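You operate a simulated robot arm through the tools that you are given. There is no shell and no other tool.

The job below is to be done with a simulated two-armed robot. You get a single attempt, and the scene is never put back.

JOB
Sponge the chips out of the chip drawer and shut it.
Fine: sponge block back. Set down upright: sponge block. What is to be rubbed or washed off counts as gone when no trace of it is left.

It is judged by the outcome, as a careful person would: the job done as asked, and still so three seconds after it is handed in. It fails if anything else is knocked over, pushed out of place, dropped, spilled or broken.

ROBOT AND FRAMES
Two 7-joint arms with two-finger parallel grippers on one trunk that stands fixed in place. Base frame: the origin is at the foot of the trunk, x ahead of it, y to its left, z up; the work surface is at about z = 0.82. Readings come in m, degrees, newtons and seconds.
The left shoulder is at [0.07, 0.163, 1.17], the right one opposite. With the tool pointing down near the work surface each hand reaches from about 0.38 to 0.88 m from the base axis, measured 20 degrees to its own side. Payload 3.43 kg a hand.
The TCP of each hand is the grasp point between the finger pads, 0.034 m short of the fingertips. In the tool frame z runs along the fingers and y along their closing line. The gripper opens to 0.128 m. The fingers are 0.024 m wide and 0.012 m thick; the gripper's body (0.048 by 0.13 m) begins 0.096 m behind the TCP.
Orientation is told as [roll, pitch, yaw] about the base's x, y, z axes, in that order, counted from this pose: with the fingers straight down and closing along the base's y, the tool's x points along the base's -x, its y along +y and its z along -z.

CONTROLS
- The arms move only by the tool drive_tool. It takes "left_motion", "right_motion" or both (then of equal length, played together; a hand with none holds still); each is a list of rows, each a list of 6 numbers: the shift along the tool's x, y, z in m, then the turn, a rotation vector about the tool's x, y, z in degrees. In form: [[dx, dy, dz, wx, wy, wz], ...]. A call has 1 to 20 rows; each row shifts and turns the commanded pose from where the row before left it, along the tool's axes as they then stand. "left_hand" and "right_hand" are, for a hand that has rows, the gripper command, from -1 (fully open) to 1 (shut), values between in proportion, set as the call begins (left out, the last holds). Each row takes 0.2 s and may step no farther than 0.05 m and 8.6 degrees from the row before; otherwise, or with a gripper value out of range, the whole call is refused. Where a pose cannot be reached the arm comes as near as it can. A force on the tool above 60 N (or 10 N above the force at the start of the call, whichever is more), or a blocked arm, ends the call early, and 0.2 s more pass. The fingers move at their own pace (about 0.153 m/s each) and stop on an object; they squeeze with about 34 N. The grip force told is the motor's: it shows also when the fingers shut on nothing. Time passes only in rows, and 0.2 s behind the last, so rows that do not move let the fingers close. The reply holds the time, the measured pose of the TCP, the force on the tool along the base axes, the opening and the grip force, in the units named above and with some noise, with the torque about the TCP (base axes, N m) and any sound that the robot's microphone picked up, and new pictures: "views" is both (left out), scene, wrist or none (wrist: the cameras of the hands that moved).
- Cameras (640 x 400 px; columns grow to the right, rows downward): "scene" is now at [0.1214, -0.0381, 1.3995]; the picture's right is [-0.58, -0.81, 0.00], its down [-0.47, 0.34, -0.81] and it looks along [0.66, -0.47, -0.58] (base axes); focal length 340 px, centre (320, 200). "left" rides on the left gripper at [0.076, 0.011, -0.16] in its tool frame; the picture's right is [-0.15, 0.99, 0.00], its down [-0.88, -0.13, -0.46] and it looks along [-0.45, -0.07, 0.89] (tool axes); focal length 234 px, centre (320, 200). "right" rides on the right gripper at [0.076, -0.011, -0.16] in its tool frame; the picture's right is [0.15, 0.99, 0.00], its down [-0.88, 0.13, -0.46] and it looks along [-0.45, 0.07, 0.89] (tool axes); focal length 234 px, centre (320, 200). There is no depth. A picture from a camera that has moved, and an enlarged one, comes with that camera's place and axes in the base frame and with its lens. The place of the scene camera against the robot may be out by one fixed shift of up to 0.018 m in any direction.
- move_column(by): slides the trunk up (or, below 0, down) by that many m; the arms and the scene camera ride with it, the base frame stays. It gives what a move gives, with no picture.
- aim_head(pan, tilt): turns the head with the scene camera to pan (to the left, within 86 degrees either way) and tilt (down, from -29 to 69), counted from straight ahead of the robot. It gives what a move gives, and a new picture of the scene camera.
- enlarge(camera, box): a new picture of the part [left, top, right, bottom] of that camera's present view, enlarged. The clock stands still meanwhile.
- job_done(): hands the job in; it is judged then, once.

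Places have to be worked out from the pictures, the camera data and where the tool is seen. Open the grippers and draw the arms clear of the work before you hand the job in, unless the task says otherwise.

The tools are called after "Call:" by a JSON object that holds its "method" and its "body". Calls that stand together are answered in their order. drive_tool: Moves the arms, as the interface text tells. Its arguments: {"type":"object","properties":{"left_motion":{"type":"array"},"left_hand":{"type":"number"},"right_motion":{"type":"array"},"right_hand":{"type":"number"},"views":{"type":"string","enum":["both","scene","wrist","none"]}},"required":[]} The other tools are called the same way: move_column (by) slides the trunk up or down; aim_head (pan, tilt) turns the head that bears the scene camera; enlarge (camera, box) takes an enlarged picture of a part of a camera's view; job_done () hands the job in.

At the start:

```text
clock: 0.0
left_tool_pos: [0.5903, -0.1083, 1.0902]
left_orientation: [0.0, 0.1, 0.1]
left_wrist_force: [-0.5, 0.5, 0.5]
left_wrist_torque: [-0.02, 0.01, -0.01]
left_opening: 0.1277
left_grip_force: 0.0
right_tool_pos: [0.4319, -0.6138, 1.0243]
right_orientation: [0.0, 0.0, 0.1]
right_wrist_force: [0.6, -0.1, -0.5]
right_wrist_torque: [0.0, 0.01, 0.05]
right_opening: 0.128
right_grip_force: 0.0
trunk travel left (down, up): [-0.65, 0.29]
head pan, tilt: [-35.7, 35.6]
```

scene: 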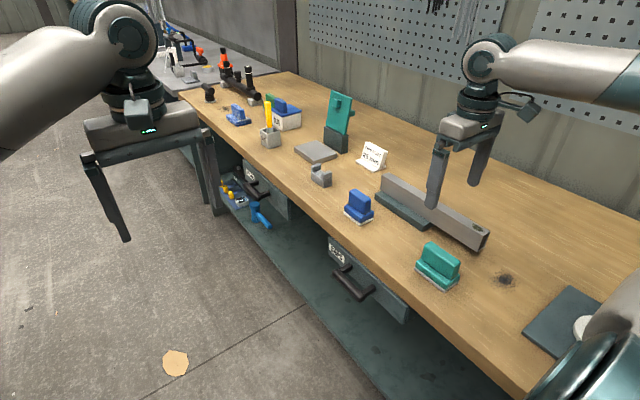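
right: 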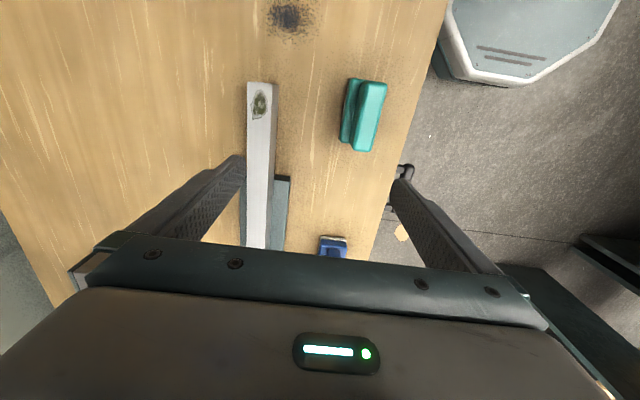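
left: 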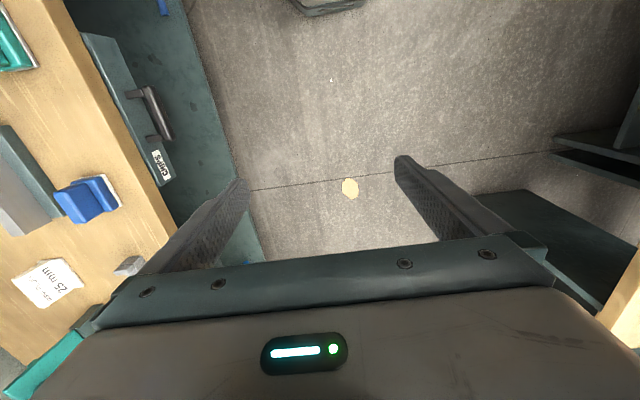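

I see a workbench to the robot's right with two drawers under it, several brush/sponge-like blocks (blue, teal), and labels. I'll enlarge parts of the scene to read labels and find the chip drawer.

Call:
{"method": "enlarge", "body": {"camera": "scene", "box": [300, 140, 500, 330]}}

Call:
{"method": "enlarge", "body": {"camera": "scene", "box": [180, 60, 340, 240]}}

Call:
{"method": "enlarge", "body": {"camera": "left", "box": [0, 0, 250, 330]}}

Call:
{"method": "enlarge", "body": {"camera": "right", "box": [220, 0, 460, 270]}}

```text
2.11 times, centred on (400, 235) of scene
camera zoom: at [0.1214, -0.0381, 1.3995], right [-0.58, -0.81, 0.0], down [-0.47, 0.34, -0.81], along [0.66, -0.47, -0.58], focal length 716 px, centre (152, 126)
```

zoom: 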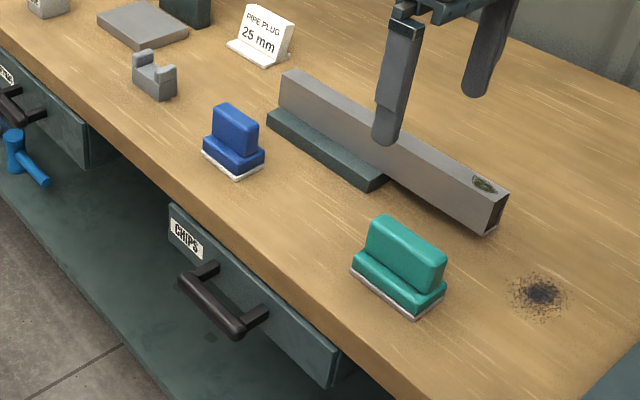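

```text
2.22 times, centred on (260, 150) of scene
camera zoom: at [0.1214, -0.0381, 1.3995], right [-0.58, -0.81, 0.0], down [-0.47, 0.34, -0.81], along [0.66, -0.47, -0.58], focal length 756 px, centre (453, 311)
```

zoom: 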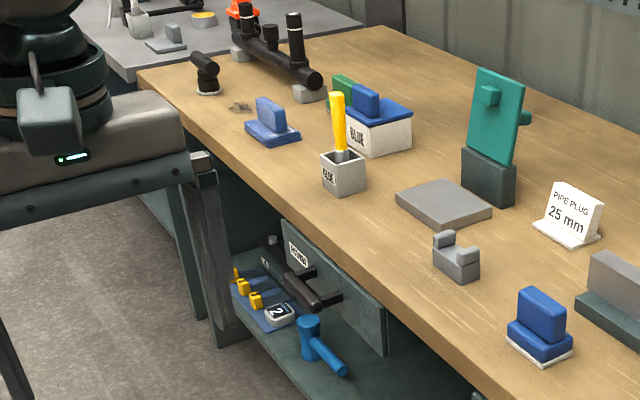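

```text
1.21 times, centred on (125, 165) of left
camera zoom: at [0.5165, -0.0978, 1.2507], right [0.15, 0.99, 0.0], down [0.88, -0.13, 0.45], along [0.45, -0.07, -0.89], focal length 284 px, centre (556, 242)
```

zoom: 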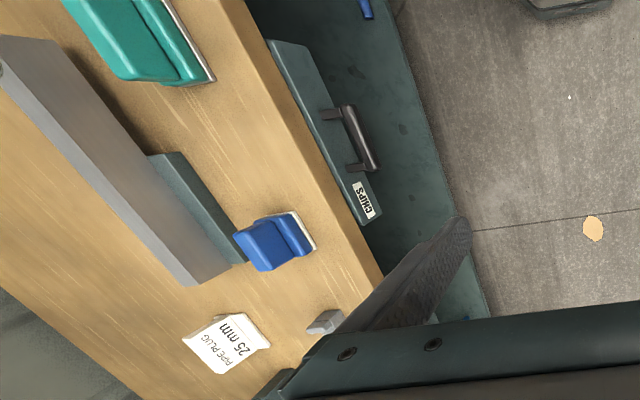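

```text
1.48 times, centred on (340, 135) of right
camera zoom: at [0.3568, -0.6232, 1.1854], right [-0.15, 0.99, 0.0], down [0.88, 0.13, 0.46], along [0.45, 0.07, -0.89], focal length 347 px, centre (290, 296)
```

zoom: 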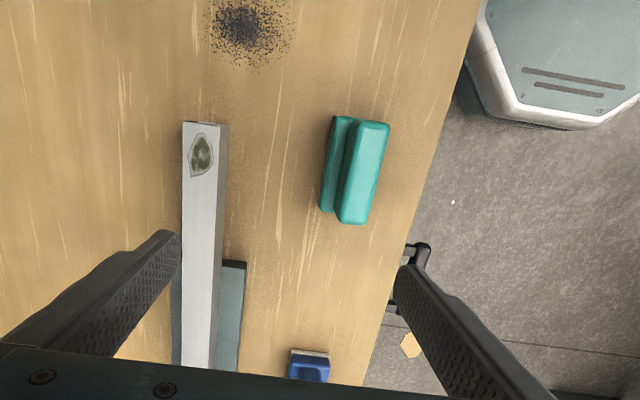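

The bench's front edge runs along x at about y = -0.47, with the CHIPS drawer opening towards +y. I'll zoom hard on the candidate blocks and the drawer to tell sponge from others.

Call:
{"method": "enlarge", "body": {"camera": "scene", "box": [335, 175, 385, 235]}}

Call:
{"method": "enlarge", "body": {"camera": "scene", "box": [400, 230, 480, 300]}}

Call:
{"method": "enlarge", "body": {"camera": "scene", "box": [220, 80, 320, 160]}}

Call:
{"method": "enlarge", "body": {"camera": "scene", "box": [310, 220, 430, 330]}}

```text
6.67 times, centred on (360, 205) of scene
camera zoom: at [0.1214, -0.0381, 1.3995], right [-0.58, -0.81, 0.0], down [-0.47, 0.34, -0.81], along [0.66, -0.47, -0.58], focal length 2268 px, centre (53, 167)
```

zoom: 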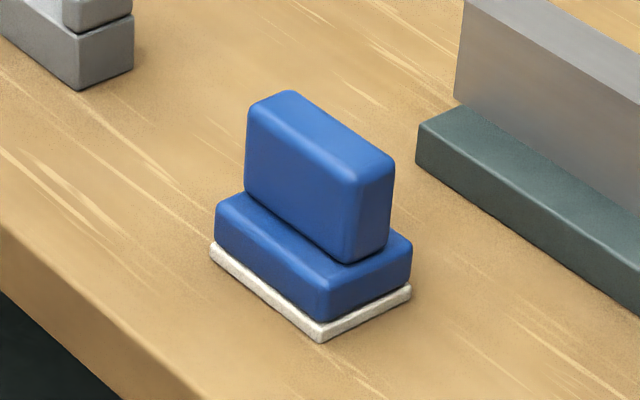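

```text
5.71 times, centred on (440, 265) of scene
camera zoom: at [0.1214, -0.0381, 1.3995], right [-0.58, -0.81, 0.0], down [-0.47, 0.34, -0.81], along [0.66, -0.47, -0.58], focal length 1944 px, centre (-366, -171)
```

zoom: 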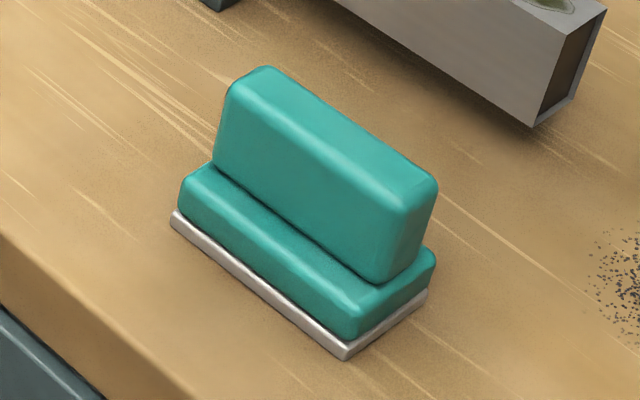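

```text
5.00 times, centred on (270, 120) of scene
camera zoom: at [0.1214, -0.0381, 1.3995], right [-0.58, -0.81, 0.0], down [-0.47, 0.34, -0.81], along [0.66, -0.47, -0.58], focal length 1701 px, centre (570, 600)
```

zoom: 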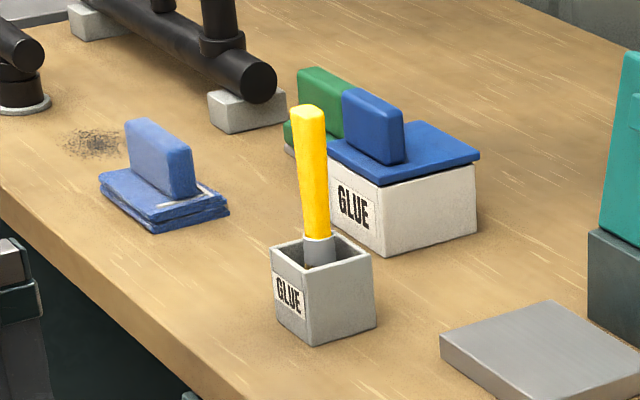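

```text
3.64 times, centred on (370, 275) of scene
camera zoom: at [0.1214, -0.0381, 1.3995], right [-0.58, -0.81, 0.0], down [-0.47, 0.34, -0.81], along [0.66, -0.47, -0.58], focal length 1237 px, centre (138, -73)
```

zoom: 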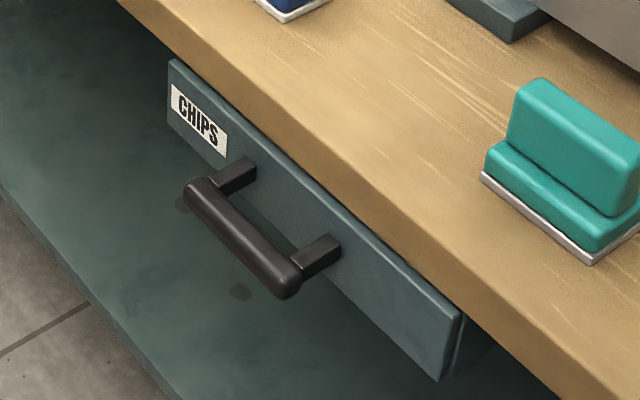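

The blue block has a white, soft-looking bottom, the teal one a metal plate; there is also a green block half hidden behind the glue box and objects on the far bench. I'll turn the head to look at those before deciding.

Call:
{"method": "aim_head", "body": {"pan": -15, "tilt": 20}}

Call:
{"method": "enlarge", "body": {"camera": "scene", "box": [300, 100, 500, 225]}}

Call:
{"method": "enlarge", "body": {"camera": "scene", "box": [200, 50, 360, 150]}}

```text
clock: 0.8
left_tool_pos: [0.5922, -0.1085, 1.0896]
left_orientation: [-0.1, 0.1, 0.2]
left_wrist_force: [-0.3, 0.4, -0.1]
left_wrist_torque: [0.03, -0.02, -0.01]
left_opening: 0.1278
left_grip_force: 0.0
right_tool_pos: [0.4323, -0.6129, 1.0254]
right_orientation: [0.1, 0.1, 0.0]
right_wrist_force: [-0.4, 0.0, -0.1]
right_wrist_torque: [0.0, 0.0, 0.02]
right_opening: 0.1278
right_grip_force: 0.0
trunk travel left (down, up): [-0.65, 0.29]
head pan, tilt: [-15.0, 20.0]
camera scene: at [0.1401, -0.0111, 1.4243], right [-0.26, -0.97, 0.0], down [-0.33, 0.09, -0.94], along [0.91, -0.24, -0.34], focal length 340 px, centre (320, 200)
```

scene: 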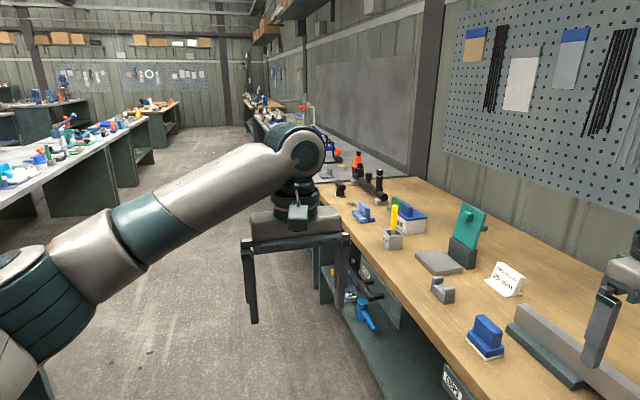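

```text
3.20 times, centred on (400, 162) of scene
camera zoom: at [0.1401, -0.0111, 1.4243], right [-0.26, -0.97, 0.0], down [-0.33, 0.09, -0.94], along [0.91, -0.24, -0.34], focal length 1088 px, centre (64, 320)
```

zoom: 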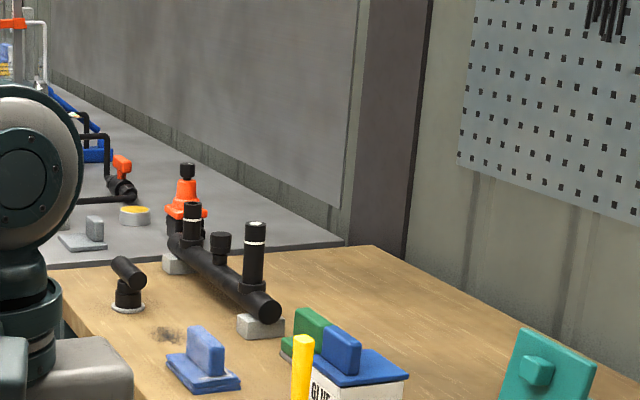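

```text
4.00 times, centred on (280, 100) of scene
camera zoom: at [0.1401, -0.0111, 1.4243], right [-0.26, -0.97, 0.0], down [-0.33, 0.09, -0.94], along [0.91, -0.24, -0.34], focal length 1361 px, centre (480, 600)
```

zoom: 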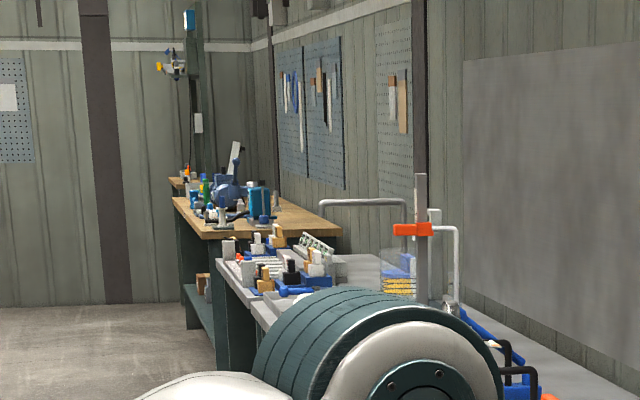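

The agreement of the right fingertip's projection with the picture says the scene camera is good to a few mm. I estimate handle around [0.53, -0.415, 0.77]; I'll aim the head at the drawer and look closer.

Call:
{"method": "aim_head", "body": {"pan": -45, "tilt": 48}}

Call:
{"method": "enlarge", "body": {"camera": "scene", "box": [200, 100, 440, 300]}}

```text
clock: 1.8
left_tool_pos: [0.5919, -0.1097, 1.0912]
left_orientation: [0.0, 0.1, 0.1]
left_wrist_force: [-0.1, 0.4, -1.0]
left_wrist_torque: [-0.03, -0.02, -0.02]
left_opening: 0.1278
left_grip_force: 0.1
right_tool_pos: [0.4333, -0.6134, 1.0249]
right_orientation: [0.0, 0.0, -0.1]
right_wrist_force: [0.3, 0.5, 0.3]
right_wrist_torque: [0.02, -0.01, 0.01]
right_opening: 0.1281
right_grip_force: 0.0
trunk travel left (down, up): [-0.65, 0.29]
head pan, tilt: [-45.0, 48.0]
camera scene: at [0.106, -0.0426, 1.3815], right [-0.71, -0.71, 0.0], down [-0.53, 0.52, -0.67], along [0.47, -0.47, -0.74], focal length 340 px, centre (320, 200)
```

scene: 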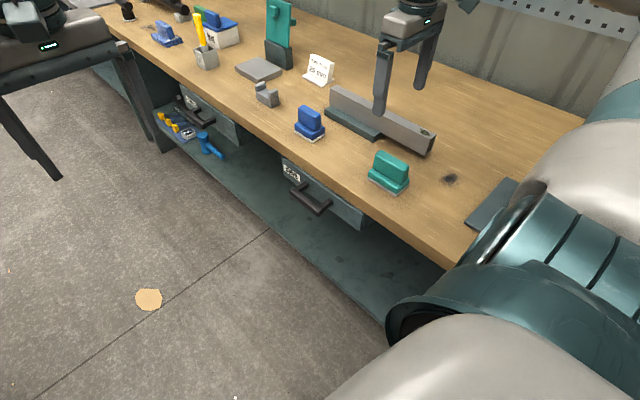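

```text
2.00 times, centred on (320, 200) of scene
camera zoom: at [0.106, -0.0426, 1.3815], right [-0.71, -0.71, 0.0], down [-0.53, 0.52, -0.67], along [0.47, -0.47, -0.74], focal length 680 px, centre (320, 200)
```

zoom: 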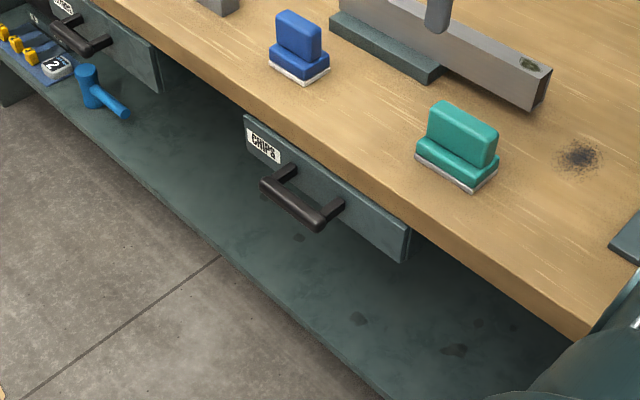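

I'll zoom at maximum on both blocks' pads from this new head pose to compare pad texture.

Call:
{"method": "enlarge", "body": {"camera": "scene", "box": [290, 118, 330, 143]}}

Call:
{"method": "enlarge", "body": {"camera": "scene", "box": [364, 170, 412, 200]}}

Call:
{"method": "enlarge", "body": {"camera": "scene", "box": [140, 0, 260, 75]}}

Call:
{"method": "enlarge", "body": {"camera": "scene", "box": [140, 80, 260, 165]}}

```text
16.00 times, centred on (310, 130) of scene
camera zoom: at [0.106, -0.0426, 1.3815], right [-0.71, -0.71, 0.0], down [-0.53, 0.52, -0.67], along [0.47, -0.47, -0.74], focal length 5442 px, centre (480, 1312)
```

zoom: 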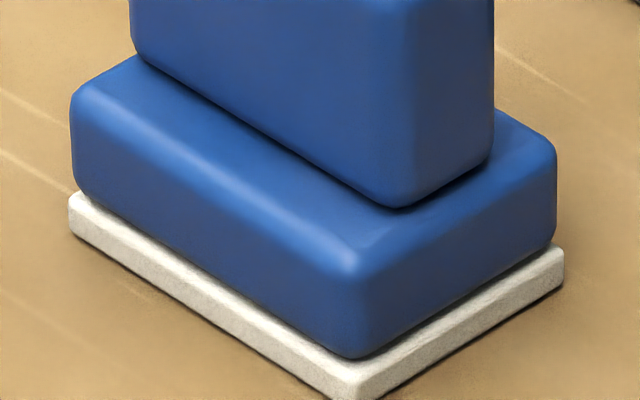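

```text
13.33 times, centred on (388, 185) of scene
camera zoom: at [0.106, -0.0426, 1.3815], right [-0.71, -0.71, 0.0], down [-0.53, 0.52, -0.67], along [0.47, -0.47, -0.74], focal length 4535 px, centre (-587, 400)
```

zoom: 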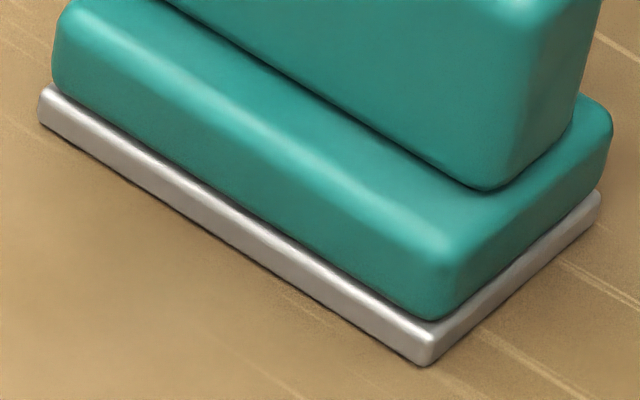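

```text
5.33 times, centred on (200, 38) of scene
camera zoom: at [0.106, -0.0426, 1.3815], right [-0.71, -0.71, 0.0], down [-0.53, 0.52, -0.67], along [0.47, -0.47, -0.74], focal length 1814 px, centre (960, 1067)
```

zoom: 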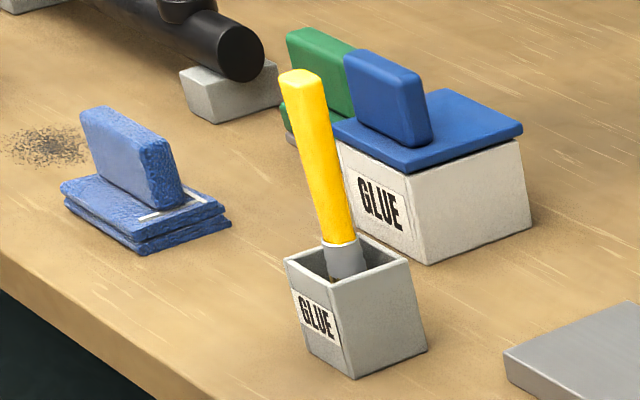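

```text
4.71 times, centred on (200, 122) of scene
camera zoom: at [0.106, -0.0426, 1.3815], right [-0.71, -0.71, 0.0], down [-0.53, 0.52, -0.67], along [0.47, -0.47, -0.74], focal length 1601 px, centre (885, 565)
```

zoom: 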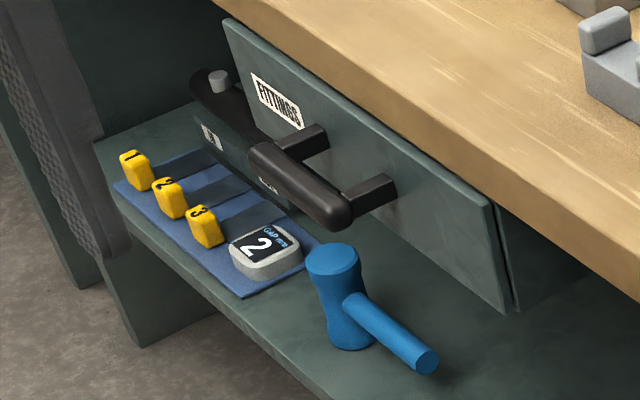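

The teal block has a rigid metal plate, the blue one a porous white pad, which fits "sponge"; the light-blue and green ones are far out of reach (x≈1.4). I'll also check the bench to the far right before settling.

Call:
{"method": "aim_head", "body": {"pan": -80, "tilt": 40}}

Call:
{"method": "enlarge", "body": {"camera": "scene", "box": [0, 0, 320, 200]}}

```text
clock: 2.8
left_tool_pos: [0.5917, -0.1086, 1.0907]
left_orientation: [0.0, 0.2, 0.2]
left_wrist_force: [0.6, -0.4, -0.8]
left_wrist_torque: [0.01, 0.03, -0.02]
left_opening: 0.1281
left_grip_force: 0.1
right_tool_pos: [0.4335, -0.6122, 1.0262]
right_orientation: [0.0, 0.0, 0.0]
right_wrist_force: [-0.4, 0.0, -0.3]
right_wrist_torque: [0.01, -0.01, 0.0]
right_opening: 0.1281
right_grip_force: 0.0
trunk travel left (down, up): [-0.65, 0.29]
head pan, tilt: [-80.0, 40.0]
camera scene: at [0.0651, -0.0706, 1.3929], right [-0.98, -0.17, 0.0], down [-0.11, 0.63, -0.77], along [0.13, -0.75, -0.64], focal length 340 px, centre (320, 200)
```

scene: 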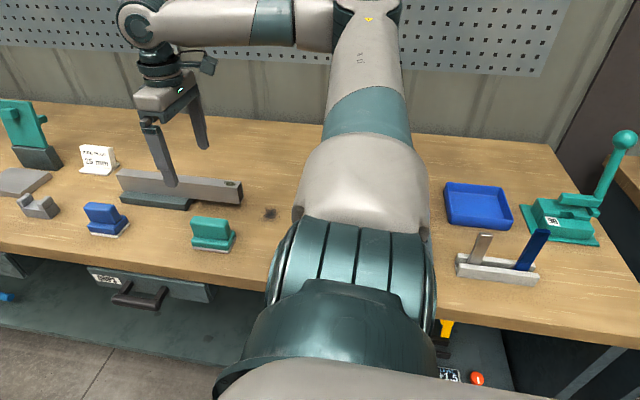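

```text
2.00 times, centred on (160, 100) of scene
camera zoom: at [0.0651, -0.0706, 1.3929], right [-0.98, -0.17, 0.0], down [-0.11, 0.63, -0.77], along [0.13, -0.75, -0.64], focal length 680 px, centre (640, 400)
```

zoom: 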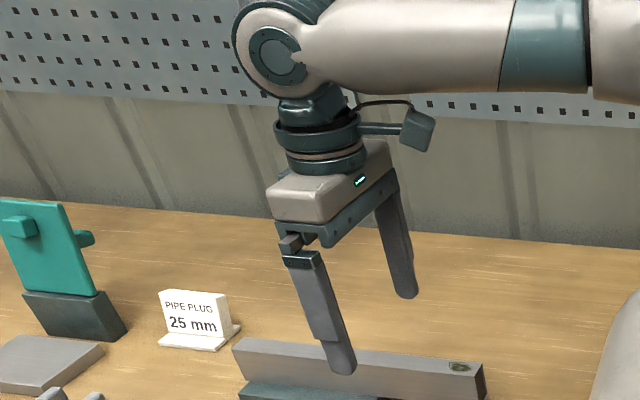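

Nothing else sponge-like is here, so blue block = sponge. Now I'll bring the left hand above and in front of the CHIPS handle with a narrower opening and look through its wrist camera; head back to the drawer.

Call:
{"method": "drive_tool", "body": {"left_motion": [[0.012, -0.03, 0.01, 0, 0, 0], [0.012, -0.035, 0.01, 0, 0, 0], [0.012, -0.035, 0.01, 0, 0, 0], [0.012, -0.035, 0.01, 0, 0, 0], [0.012, -0.035, 0.01, 0, 0, 0], [0.0, -0.02, 0.01, 0, 0, 0]], "left_hand": 0.4, "views": "wrist"}}

Call:
{"method": "aim_head", "body": {"pan": -45, "tilt": 48}}

```text
clock: 4.2
left_tool_pos: [0.5301, -0.2856, 1.0378]
left_orientation: [0.0, 0.1, -0.4]
left_wrist_force: [-0.3, -0.7, 0.3]
left_wrist_torque: [-0.02, 0.02, 0.01]
left_opening: 0.0387
left_grip_force: 0.1
left hand out of reach, approached as far as the arm can: row 6
right_tool_pos: [0.432, -0.6125, 1.0263]
right_orientation: [-0.1, 0.0, 0.1]
right_wrist_force: [-0.5, 0.2, 0.7]
right_wrist_torque: [-0.02, 0.05, 0.02]
right_opening: 0.1278
right_grip_force: 0.1
trunk travel left (down, up): [-0.65, 0.29]
head pan, tilt: [-80.0, 40.0]
camera left: at [0.4563, -0.2742, 1.1969], right [0.15, 0.99, 0.0], down [0.88, -0.14, 0.45], along [0.45, -0.07, -0.89], focal length 234 px, centre (320, 200)
```

left: 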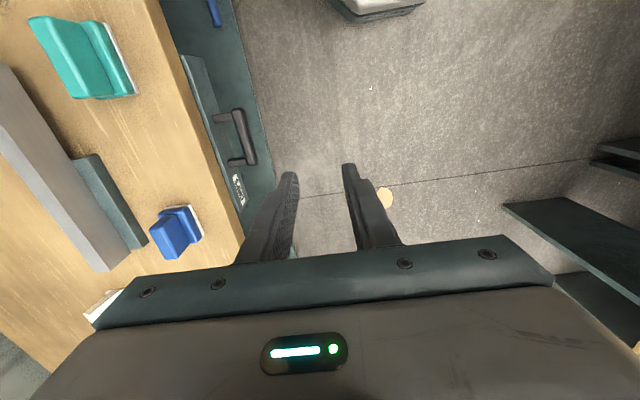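

```text
clock: 5.2
left_tool_pos: [0.5304, -0.2866, 1.0356]
left_orientation: [0.1, 0.1, -0.5]
left_wrist_force: [-0.8, 1.1, 0.4]
left_wrist_torque: [-0.01, -0.02, -0.02]
left_opening: 0.0383
left_grip_force: 0.1
right_tool_pos: [0.4319, -0.6126, 1.0246]
right_orientation: [0.0, 0.1, 0.0]
right_wrist_force: [0.9, 0.6, 0.3]
right_wrist_torque: [0.03, 0.05, -0.03]
right_opening: 0.1281
right_grip_force: 0.1
trunk travel left (down, up): [-0.65, 0.29]
head pan, tilt: [-45.0, 48.0]
camera scene: at [0.1058, -0.0427, 1.3815], right [-0.71, -0.71, 0.0], down [-0.53, 0.53, -0.67], along [0.47, -0.47, -0.74], focal length 340 px, centre (320, 200)
```

scene: 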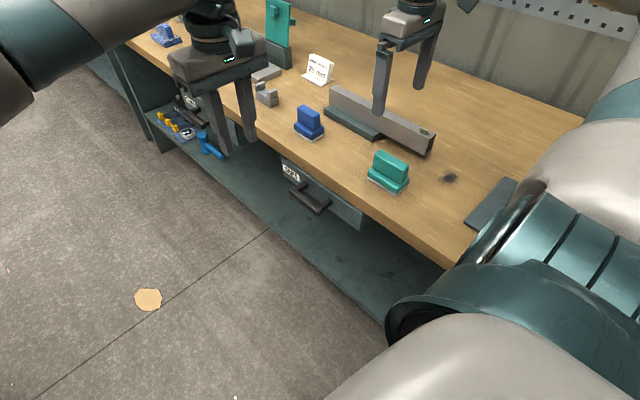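

The left arm reaches its limit at y≈-0.286, so the right arm must work the drawer. I'll zoom the left wrist view on the handle for a precise measure, before withdrawing the left hand.

Call:
{"method": "enlarge", "body": {"camera": "left", "box": [170, 60, 290, 220]}}

Call:
{"method": "enlarge", "body": {"camera": "scene", "box": [270, 150, 380, 230]}}

Call:
{"method": "enlarge", "body": {"camera": "left", "box": [140, 190, 220, 270]}}

```text
2.50 times, centred on (230, 140) of left
camera zoom: at [0.4563, -0.2744, 1.1968], right [0.15, 0.99, 0.0], down [0.88, -0.14, 0.45], along [0.45, -0.07, -0.89], focal length 585 px, centre (545, 350)
```

zoom: 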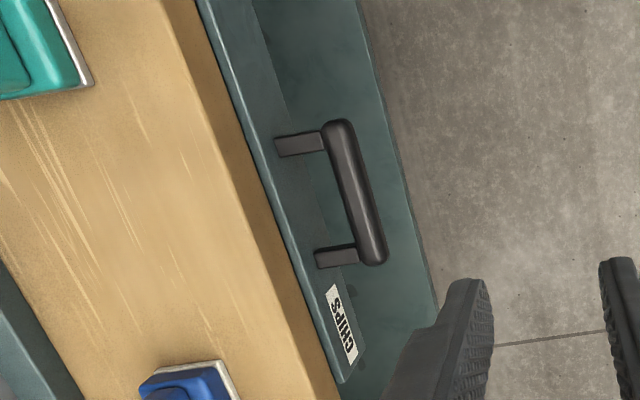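

```text
5.00 times, centred on (325, 190) of scene
camera zoom: at [0.1058, -0.0427, 1.3815], right [-0.71, -0.71, 0.0], down [-0.53, 0.53, -0.67], along [0.47, -0.47, -0.74], focal length 1701 px, centre (295, 250)
```

zoom: 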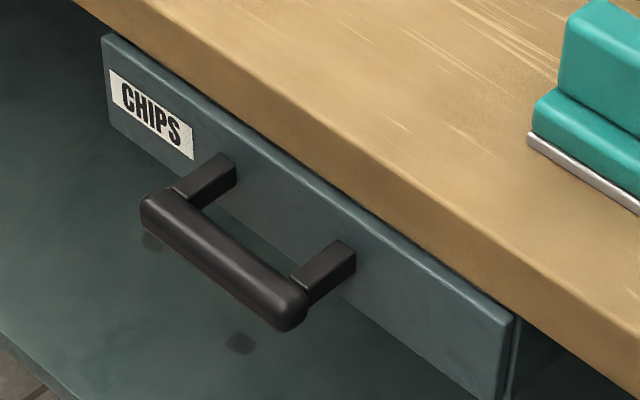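

```text
5.00 times, centred on (180, 230) of left
camera zoom: at [0.4563, -0.2744, 1.1968], right [0.15, 0.99, 0.0], down [0.88, -0.14, 0.45], along [0.45, -0.07, -0.89], focal length 1171 px, centre (1020, 50)
```

zoom: 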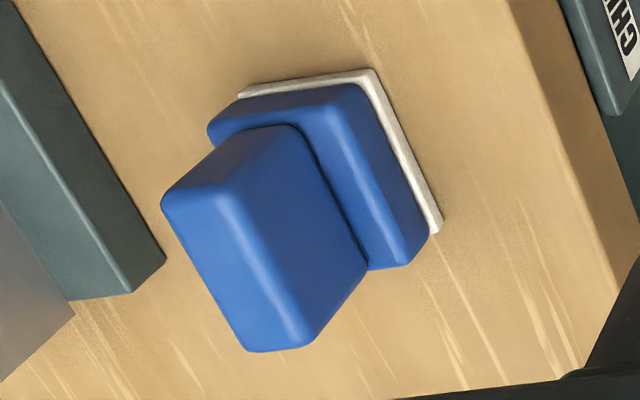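

From the two views I put the handle bar's middle near [0.527, -0.43, 0.747], bench edge y≈-0.48, underside z≈0.778. I'll withdraw the left hand to about [0.45, 0.2, 1.1] and bring the right hand over the handle with about 32 mm opening.

Call:
{"method": "drive_tool", "body": {"left_motion": [[0.0073, 0.044, -0.0058, 0, 0, 0], [0.0073, 0.044, -0.0058, 0, 0, 0], [0.0073, 0.044, -0.0058, 0, 0, 0], [0.0073, 0.044, -0.0058, 0, 0, 0], [0.0073, 0.044, -0.0058, 0, 0, 0], [0.0073, 0.044, -0.0058, 0, 0, 0], [0.0073, 0.044, -0.0058, 0, 0, 0], [0.0073, 0.044, -0.0058, 0, 0, 0], [0.0073, 0.044, -0.0058, 0, 0, 0], [0.0073, 0.044, -0.0058, 0, 0, 0], [0.0073, 0.044, -0.0058, 0, 0, 0]], "right_motion": [[-0.0086, 0.01655, 0.0068, 0, 0, 0], [-0.0086, 0.01655, 0.0068, 0, 0, 0], [-0.0086, 0.01655, 0.0068, 0, 0, 0], [-0.0086, 0.01655, 0.0068, 0, 0, 0], [-0.0086, 0.01655, 0.0068, 0, 0, 0], [-0.0086, 0.01655, 0.0068, 0, 0, 0], [-0.0086, 0.01655, 0.0068, 0, 0, 0], [-0.0086, 0.01655, 0.0068, 0, 0, 0], [-0.0086, 0.01655, 0.0068, 0, 0, 0], [-0.0086, 0.01655, 0.0068, 0, 0, 0], [-0.0086, 0.01655, 0.0068, 0, 0, 0]], "right_hand": 0.5, "views": "both"}}

```text
clock: 7.6
left_tool_pos: [0.4487, 0.2001, 1.1006]
left_orientation: [0.0, 0.1, 0.1]
left_wrist_force: [-0.2, 0.2, -0.1]
left_wrist_torque: [-0.04, -0.01, -0.03]
left_opening: 0.0383
left_grip_force: 0.1
right_tool_pos: [0.5263, -0.4282, 0.9524]
right_orientation: [-0.1, -0.1, -0.1]
right_wrist_force: [-0.2, -0.1, 0.5]
right_wrist_torque: [-0.04, -0.01, 0.02]
right_opening: 0.0318
right_grip_force: 0.1
trunk travel left (down, up): [-0.65, 0.29]
head pan, tilt: [-45.0, 48.0]
camera scene: at [0.1055, -0.0397, 1.3816], right [-0.71, -0.71, 0.0], down [-0.53, 0.52, -0.67], along [0.47, -0.47, -0.74], focal length 340 px, centre (320, 200)
camera right: at [0.4516, -0.4388, 1.113], right [-0.15, 0.99, 0.0], down [0.88, 0.13, 0.46], along [0.45, 0.06, -0.89], focal length 234 px, centre (320, 200)
camera left: at [0.3742, 0.2108, 1.2597], right [0.15, 0.99, 0.0], down [0.88, -0.13, 0.46], along [0.45, -0.07, -0.89], focal length 234 px, centre (320, 200)
```

scene: 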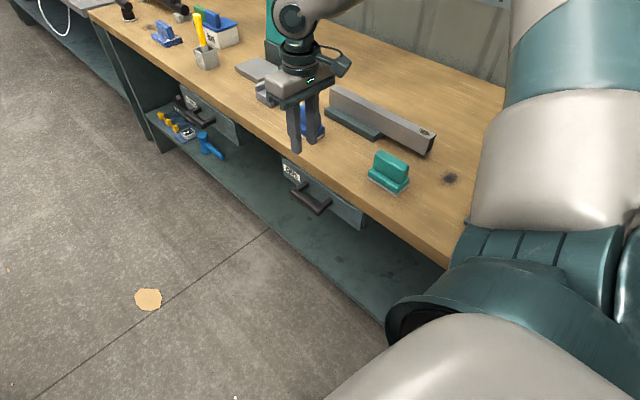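
right: 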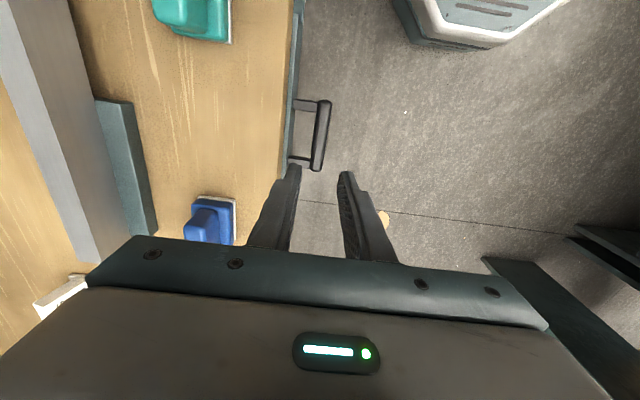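
left: 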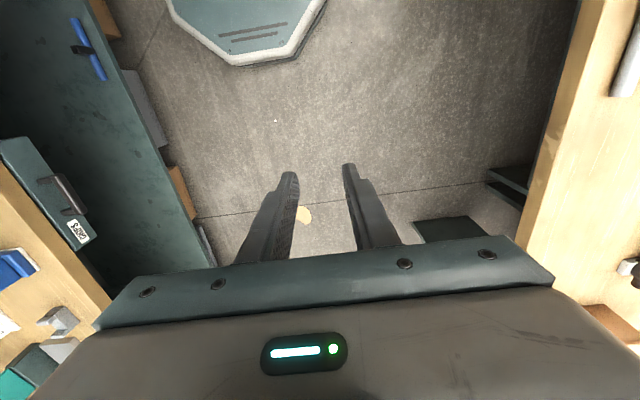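

The right wrist camera now sees the handle almost from above; I'll zoom for precise position.

Call:
{"method": "enlarge", "body": {"camera": "right", "box": [240, 70, 400, 200]}}

Call:
{"method": "enlarge", "body": {"camera": "left", "box": [0, 130, 120, 260]}}

```text
3.08 times, centred on (320, 135) of right
camera zoom: at [0.4516, -0.4388, 1.113], right [-0.15, 0.99, 0.0], down [0.88, 0.13, 0.46], along [0.45, 0.06, -0.89], focal length 720 px, centre (320, 400)
```

zoom: 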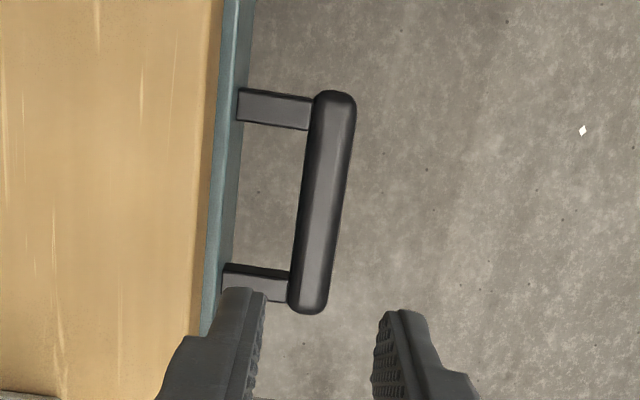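

```text
3.08 times, centred on (60, 195) of left
camera zoom: at [0.3742, 0.2108, 1.2597], right [0.15, 0.99, 0.0], down [0.88, -0.13, 0.46], along [0.45, -0.07, -0.89], focal length 720 px, centre (1120, 215)
```

zoom: 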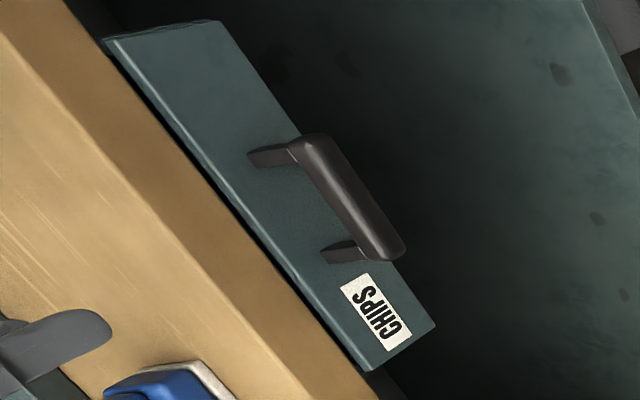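

Both wrist cameras agree exactly: handle bar centre [0.525, -0.427, 0.748], drawer face at y≈-0.471 (closed). I'll open the fingers to 42 mm and descend straight down round the bar to z≈0.756.

Call:
{"method": "drive_tool", "body": {"right_motion": [[0, 0.0015, 0.03, 0, 0, 0], [0, 0, 0.04, 0, 0, 0], [0, 0, 0.04, 0, 0, 0], [0, 0, 0.035, 0, 0, 0], [0, 0, 0.03, 0, 0, 0], [0, 0, 0.021, 0, 0, 0]], "right_hand": 0.344, "views": "both"}}

```text
clock: 9.0
left_tool_pos: [0.4504, 0.1979, 1.0999]
left_orientation: [0.0, 0.1, 0.1]
left_wrist_force: [0.6, 0.5, -0.7]
left_wrist_torque: [-0.04, 0.04, 0.0]
left_opening: 0.0384
left_grip_force: 0.0
right_tool_pos: [0.5278, -0.4294, 0.7521]
right_orientation: [0.0, -0.1, -0.1]
right_wrist_force: [0.4, -0.1, 0.2]
right_wrist_torque: [-0.02, 0.01, 0.0]
right_opening: 0.042
right_grip_force: 0.0
trunk travel left (down, up): [-0.65, 0.29]
head pan, tilt: [-45.0, 48.0]
camera scene: at [0.1067, -0.042, 1.3815], right [-0.71, -0.71, 0.0], down [-0.53, 0.53, -0.67], along [0.47, -0.47, -0.74], focal length 340 px, centre (320, 200)
camera right: at [0.4523, -0.4394, 0.9141], right [-0.15, 0.99, 0.0], down [0.88, 0.13, 0.46], along [0.45, 0.07, -0.89], focal length 234 px, centre (320, 200)
```

scene: 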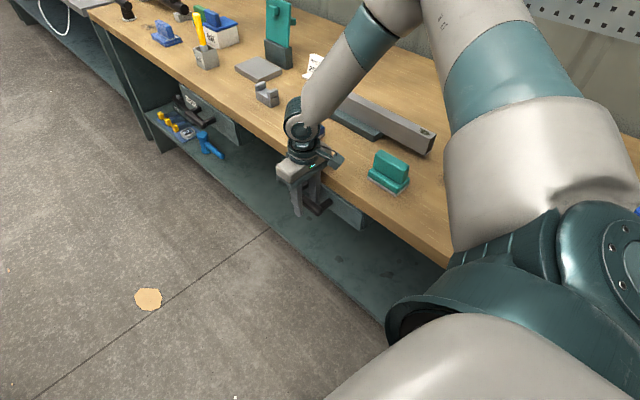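
right: 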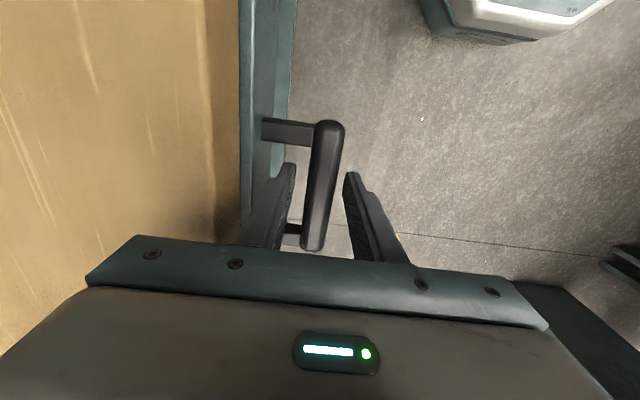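

The bar sits between the fingers with no contact force. I close the fingers on the bar.

Call:
{"method": "drive_tool", "body": {"right_motion": [[0, 0, 0, 0, 0, 0], [0, 0, 0, 0, 0, 0], [0, 0, 0, 0, 0, 0]], "right_hand": 1, "views": "wrist"}}

```text
clock: 9.8
left_tool_pos: [0.4495, 0.1969, 1.0984]
left_orientation: [0.0, 0.3, 0.2]
left_wrist_force: [0.3, -0.1, 0.0]
left_wrist_torque: [0.01, -0.01, 0.01]
left_opening: 0.0382
left_grip_force: 0.0
right_tool_pos: [0.5277, -0.4291, 0.7534]
right_orientation: [0.0, 0.0, 0.0]
right_wrist_force: [0.7, 4.1, -5.1]
right_wrist_torque: [-0.04, -1.11, -0.03]
right_opening: 0.0218
right_grip_force: 44.8
trunk travel left (down, up): [-0.65, 0.29]
head pan, tilt: [-45.0, 48.0]
camera right: at [0.452, -0.4394, 0.9143], right [-0.15, 0.99, 0.0], down [0.88, 0.13, 0.46], along [0.45, 0.07, -0.89], focal length 234 px, centre (320, 200)
```

right: 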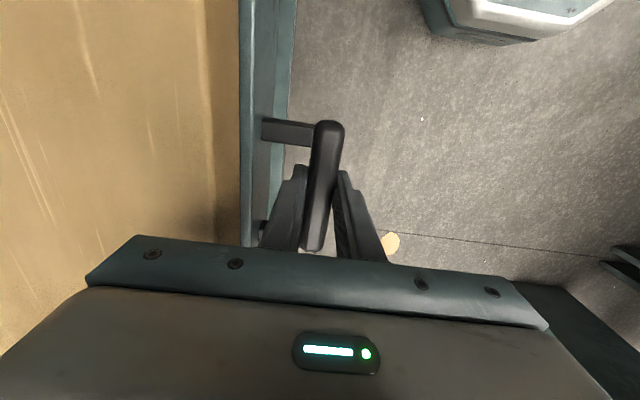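

The bar is gripped (21.8 mm, 45 N). I'll pull the drawer along +y by 0.10 m first, slowly.

Call:
{"method": "drive_tool", "body": {"right_motion": [[0, 0.012, 0, 0, 0, 0], [0, 0.018, 0, 0, 0, 0], [0, 0.02, 0, 0, 0, 0], [0, 0.02, 0, 0, 0, 0], [0, 0.02, 0, 0, 0, 0], [0, 0.01, 0, 0, 0, 0]], "views": "both"}}

```text
clock: 11.2
left_tool_pos: [0.4538, 0.1957, 1.0973]
left_orientation: [0.2, 0.3, 0.0]
left_wrist_force: [-0.3, -0.9, 0.2]
left_wrist_torque: [0.02, 0.02, -0.01]
left_opening: 0.0384
left_grip_force: 0.2
right_tool_pos: [0.5271, -0.3348, 0.7544]
right_orientation: [0.1, 0.5, 0.0]
right_wrist_force: [12.6, -0.6, -45.4]
right_wrist_torque: [-0.23, -0.23, 0.19]
right_opening: 0.0218
right_grip_force: 45.1
right hand out of reach, approached as far as the arm can: row 6
trunk travel left (down, up): [-0.65, 0.29]
head pan, tilt: [-45.0, 48.0]
camera scene: at [0.1123, -0.0455, 1.38], right [-0.71, -0.71, 0.0], down [-0.53, 0.53, -0.67], along [0.47, -0.47, -0.75], focal length 340 px, centre (320, 200)
camera right: at [0.453, -0.3446, 0.915], right [-0.15, 0.99, 0.0], down [0.88, 0.13, 0.45], along [0.45, 0.07, -0.89], focal length 234 px, centre (320, 200)
```

scene: 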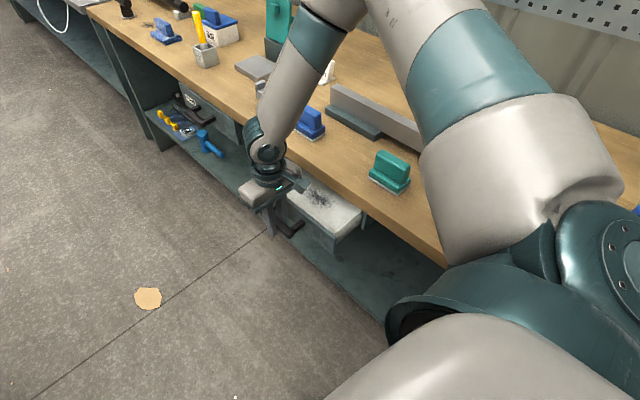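
right: 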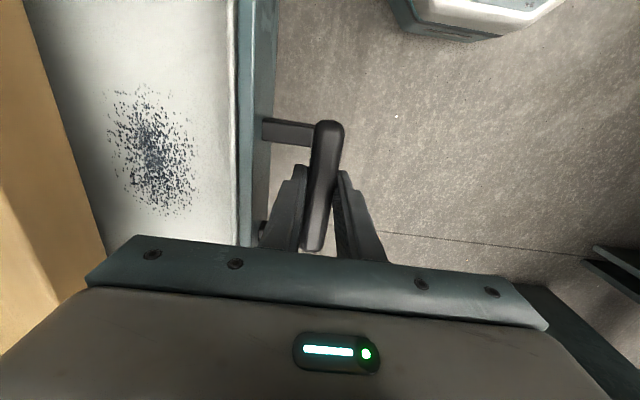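

The drawer is open by about 94 mm and a black chip patch is visible on its pale floor; the arm hit a reach limit in the last row. I'll zoom in to see the inside.

Call:
{"method": "enlarge", "body": {"camera": "right", "box": [0, 0, 320, 250]}}

Call:
{"method": "enlarge", "body": {"camera": "scene", "box": [240, 130, 400, 260]}}

Call:
{"method": "enlarge", "body": {"camera": "left", "box": [0, 100, 160, 260]}}

```text
1.60 times, centred on (160, 125) of right
camera zoom: at [0.453, -0.3446, 0.915], right [-0.15, 0.99, 0.0], down [0.88, 0.13, 0.45], along [0.45, 0.07, -0.89], focal length 375 px, centre (576, 320)
```

zoom: 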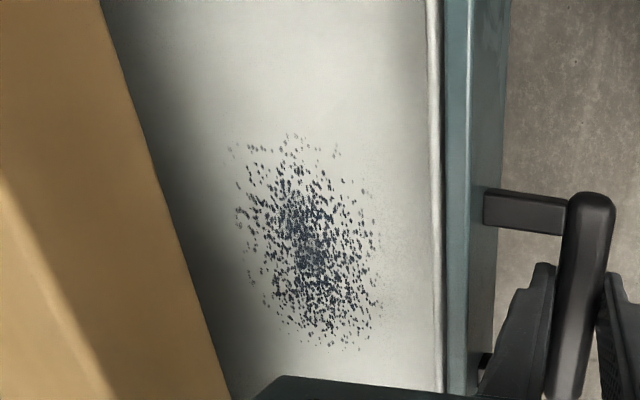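

```text
3.08 times, centred on (320, 195) of scene
camera zoom: at [0.1123, -0.0455, 1.38], right [-0.71, -0.71, 0.0], down [-0.53, 0.53, -0.67], along [0.47, -0.47, -0.75], focal length 1047 px, centre (320, 215)
```

zoom: 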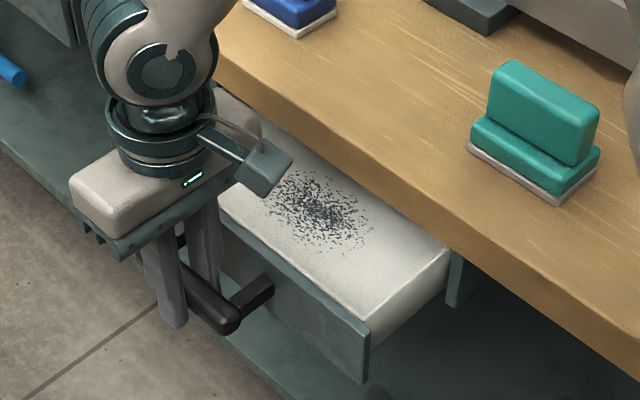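

```text
2.50 times, centred on (80, 180) of left
camera zoom: at [0.3803, 0.2053, 1.2579], right [0.14, 0.99, 0.0], down [0.88, -0.13, 0.45], along [0.45, -0.06, -0.89], focal length 585 px, centre (920, 250)
```

zoom: 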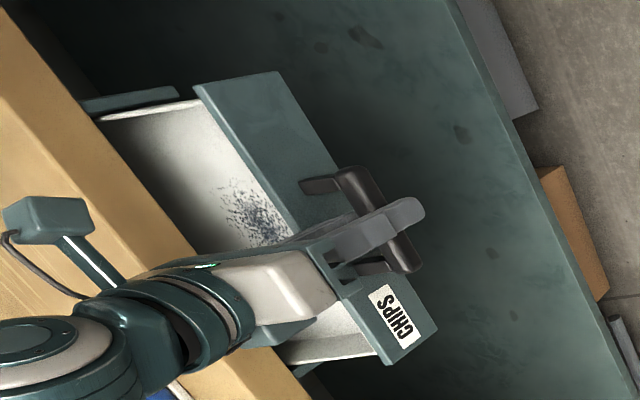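

The drawer holds a shallow pale tray; the chip patch is about 0.055–0.12 m behind the face, partly still under the bench, so I need it open to about 0.155 m. First I ease the right hand back a little to relieve the 45 N vertical strain.

Call:
{"method": "drive_tool", "body": {"right_motion": [[0, -0.006, 0, 0, 0, 0], [0, 0, 0, 0, 0, 0]], "views": "none"}}

```text
clock: 11.8
left_tool_pos: [0.4545, 0.1949, 1.0977]
left_orientation: [0.1, 0.3, 0.1]
left_wrist_force: [0.0, 1.3, 0.3]
left_wrist_torque: [-0.01, 0.0, 0.02]
left_opening: 0.0384
left_grip_force: 0.0
right_tool_pos: [0.5267, -0.3408, 0.7557]
right_orientation: [0.1, 0.4, 0.0]
right_wrist_force: [8.5, -1.5, -47.2]
right_wrist_torque: [-0.18, -0.05, 0.24]
right_opening: 0.022
right_grip_force: 44.9
trunk travel left (down, up): [-0.65, 0.29]
head pan, tilt: [-45.0, 48.0]
```

Vertical strain persists, so I lower the commanded height a few mm to relieve it.

Call:
{"method": "drive_tool", "body": {"right_motion": [[0, 0, 0.004, 0, 0, 0], [0, 0, 0, 0, 0, 0]], "views": "none"}}

```text
clock: 12.4
left_tool_pos: [0.4509, 0.1958, 1.0986]
left_orientation: [0.2, 0.2, 0.1]
left_wrist_force: [-0.4, -0.5, 0.2]
left_wrist_torque: [-0.06, 0.01, -0.01]
left_opening: 0.0383
left_grip_force: 0.0
right_tool_pos: [0.5255, -0.3396, 0.7566]
right_orientation: [0.0, 0.0, 0.0]
right_wrist_force: [9.0, -1.3, -18.4]
right_wrist_torque: [-0.58, 1.11, 0.54]
right_opening: 0.0215
right_grip_force: 44.9
trunk travel left (down, up): [-0.65, 0.29]
head pan, tilt: [-45.0, 48.0]
```

Strain is down to 18 N. I'll ease 2 mm more and test a further small pull to find whether the limit is real.

Call:
{"method": "drive_tool", "body": {"right_motion": [[0, 0, 0.002, 0, 0, 0], [0, 0.008, 0, 0, 0, 0], [0, 0.008, 0, 0, 0, 0]], "views": "none"}}

```text
clock: 13.2
left_tool_pos: [0.4553, 0.1951, 1.0976]
left_orientation: [0.1, 0.5, 0.1]
left_wrist_force: [0.1, 0.3, 0.0]
left_wrist_torque: [0.02, 0.01, 0.03]
left_opening: 0.0383
left_grip_force: 0.0
right_tool_pos: [0.5261, -0.3282, 0.7579]
right_orientation: [0.1, 0.3, 0.0]
right_wrist_force: [13.9, 19.3, -34.6]
right_wrist_torque: [3.95, 0.87, 0.67]
right_opening: 0.0212
right_grip_force: 41.6
right hand out of reach, approached as far as the arm can: row 2, 3
trunk travel left (down, up): [-0.65, 0.29]
head pan, tilt: [-45.0, 48.0]
```

The limit is real and comes with the hand being low; lowering the trunk should fix it. I ease the strain, then release the bar and lift clear.

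Call:
{"method": "drive_tool", "body": {"right_motion": [[0, -0.012, 0.003, 0, 0, 0], [0, 0, 0.001, 0, 0, 0]], "views": "none"}}

Call:
{"method": "drive_tool", "body": {"right_motion": [[0, 0, 0, 0, 0, 0], [0, 0, 0, 0, 0, 0]], "right_hand": 0.3, "views": "wrist"}}

```text
clock: 13.8
left_tool_pos: [0.4543, 0.1977, 1.0989]
left_orientation: [0.0, 0.3, 0.1]
left_wrist_force: [-0.2, -0.5, -0.7]
left_wrist_torque: [-0.02, 0.01, 0.01]
left_opening: 0.0384
left_grip_force: 0.0
right_tool_pos: [0.5253, -0.3383, 0.7577]
right_orientation: [0.1, 0.0, 0.0]
right_wrist_force: [23.7, -1.4, -9.5]
right_wrist_torque: [0.15, 0.72, 0.0]
right_opening: 0.0221
right_grip_force: 45.2
trunk travel left (down, up): [-0.65, 0.29]
head pan, tilt: [-45.0, 48.0]
```

```text
clock: 14.4
left_tool_pos: [0.4503, 0.1977, 1.0997]
left_orientation: [0.1, 0.2, 0.1]
left_wrist_force: [0.3, -0.7, 0.4]
left_wrist_torque: [0.0, -0.01, 0.01]
left_opening: 0.0385
left_grip_force: 0.1
right_tool_pos: [0.5211, -0.338, 0.7568]
right_orientation: [0.0, 0.2, -0.1]
right_wrist_force: [-1.1, -0.2, 0.7]
right_wrist_torque: [0.01, -0.04, -0.02]
right_opening: 0.0444
right_grip_force: 0.1
trunk travel left (down, up): [-0.65, 0.29]
head pan, tilt: [-45.0, 48.0]
camera right: at [0.447, -0.3478, 0.9178], right [-0.15, 0.99, 0.0], down [0.88, 0.13, 0.45], along [0.45, 0.07, -0.89], focal length 234 px, centre (320, 200)
```

right: 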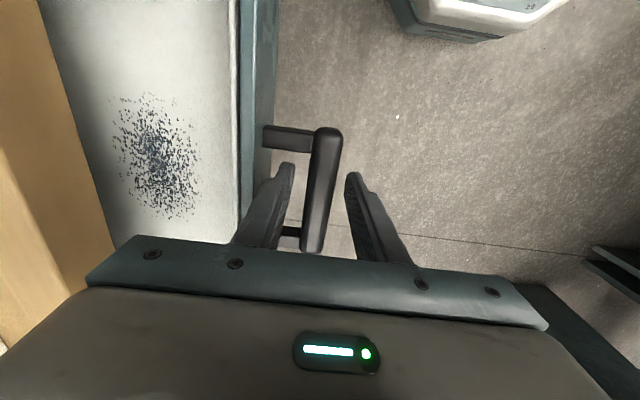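

Released cleanly. Now I lift the right hand straight up by 0.2 m before lowering the trunk.

Call:
{"method": "drive_tool", "body": {"right_motion": [[0, 0, -0.03, 0, 0, 0], [0, 0, -0.04, 0, 0, 0], [0, 0, -0.045, 0, 0, 0], [0, 0, -0.045, 0, 0, 0], [0, 0, -0.04, 0, 0, 0]], "views": "both"}}

```text
clock: 15.6
left_tool_pos: [0.4485, 0.1966, 1.0995]
left_orientation: [0.0, 0.0, 0.0]
left_wrist_force: [0.2, -0.9, 0.4]
left_wrist_torque: [-0.01, -0.01, -0.02]
left_opening: 0.0384
left_grip_force: 0.0
right_tool_pos: [0.5215, -0.3376, 0.9577]
right_orientation: [0.1, 0.0, 0.0]
right_wrist_force: [0.0, 0.3, 0.9]
right_wrist_torque: [-0.02, -0.03, 0.0]
right_opening: 0.0449
right_grip_force: 0.3
trunk travel left (down, up): [-0.65, 0.29]
head pan, tilt: [-45.0, 48.0]
camera scene: at [0.1048, -0.0421, 1.3815], right [-0.71, -0.71, 0.0], down [-0.53, 0.53, -0.67], along [0.47, -0.47, -0.74], focal length 340 px, centre (320, 200)
camera right: at [0.4451, -0.3473, 1.1194], right [-0.15, 0.99, 0.0], down [0.88, 0.13, 0.46], along [0.45, 0.07, -0.89], focal length 234 px, centre (320, 200)
```

scene: 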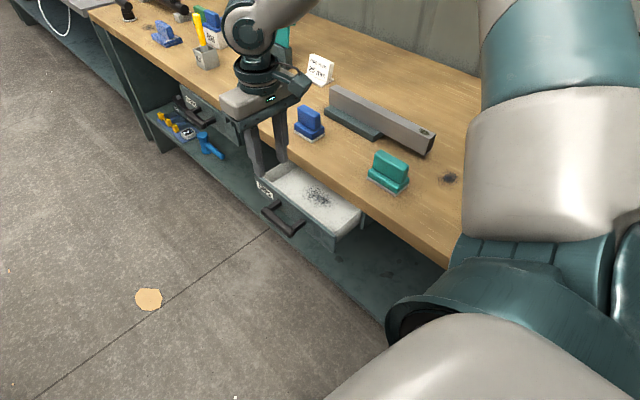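
right: 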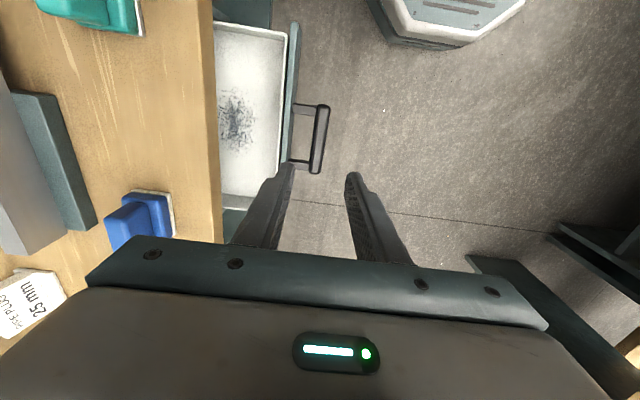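

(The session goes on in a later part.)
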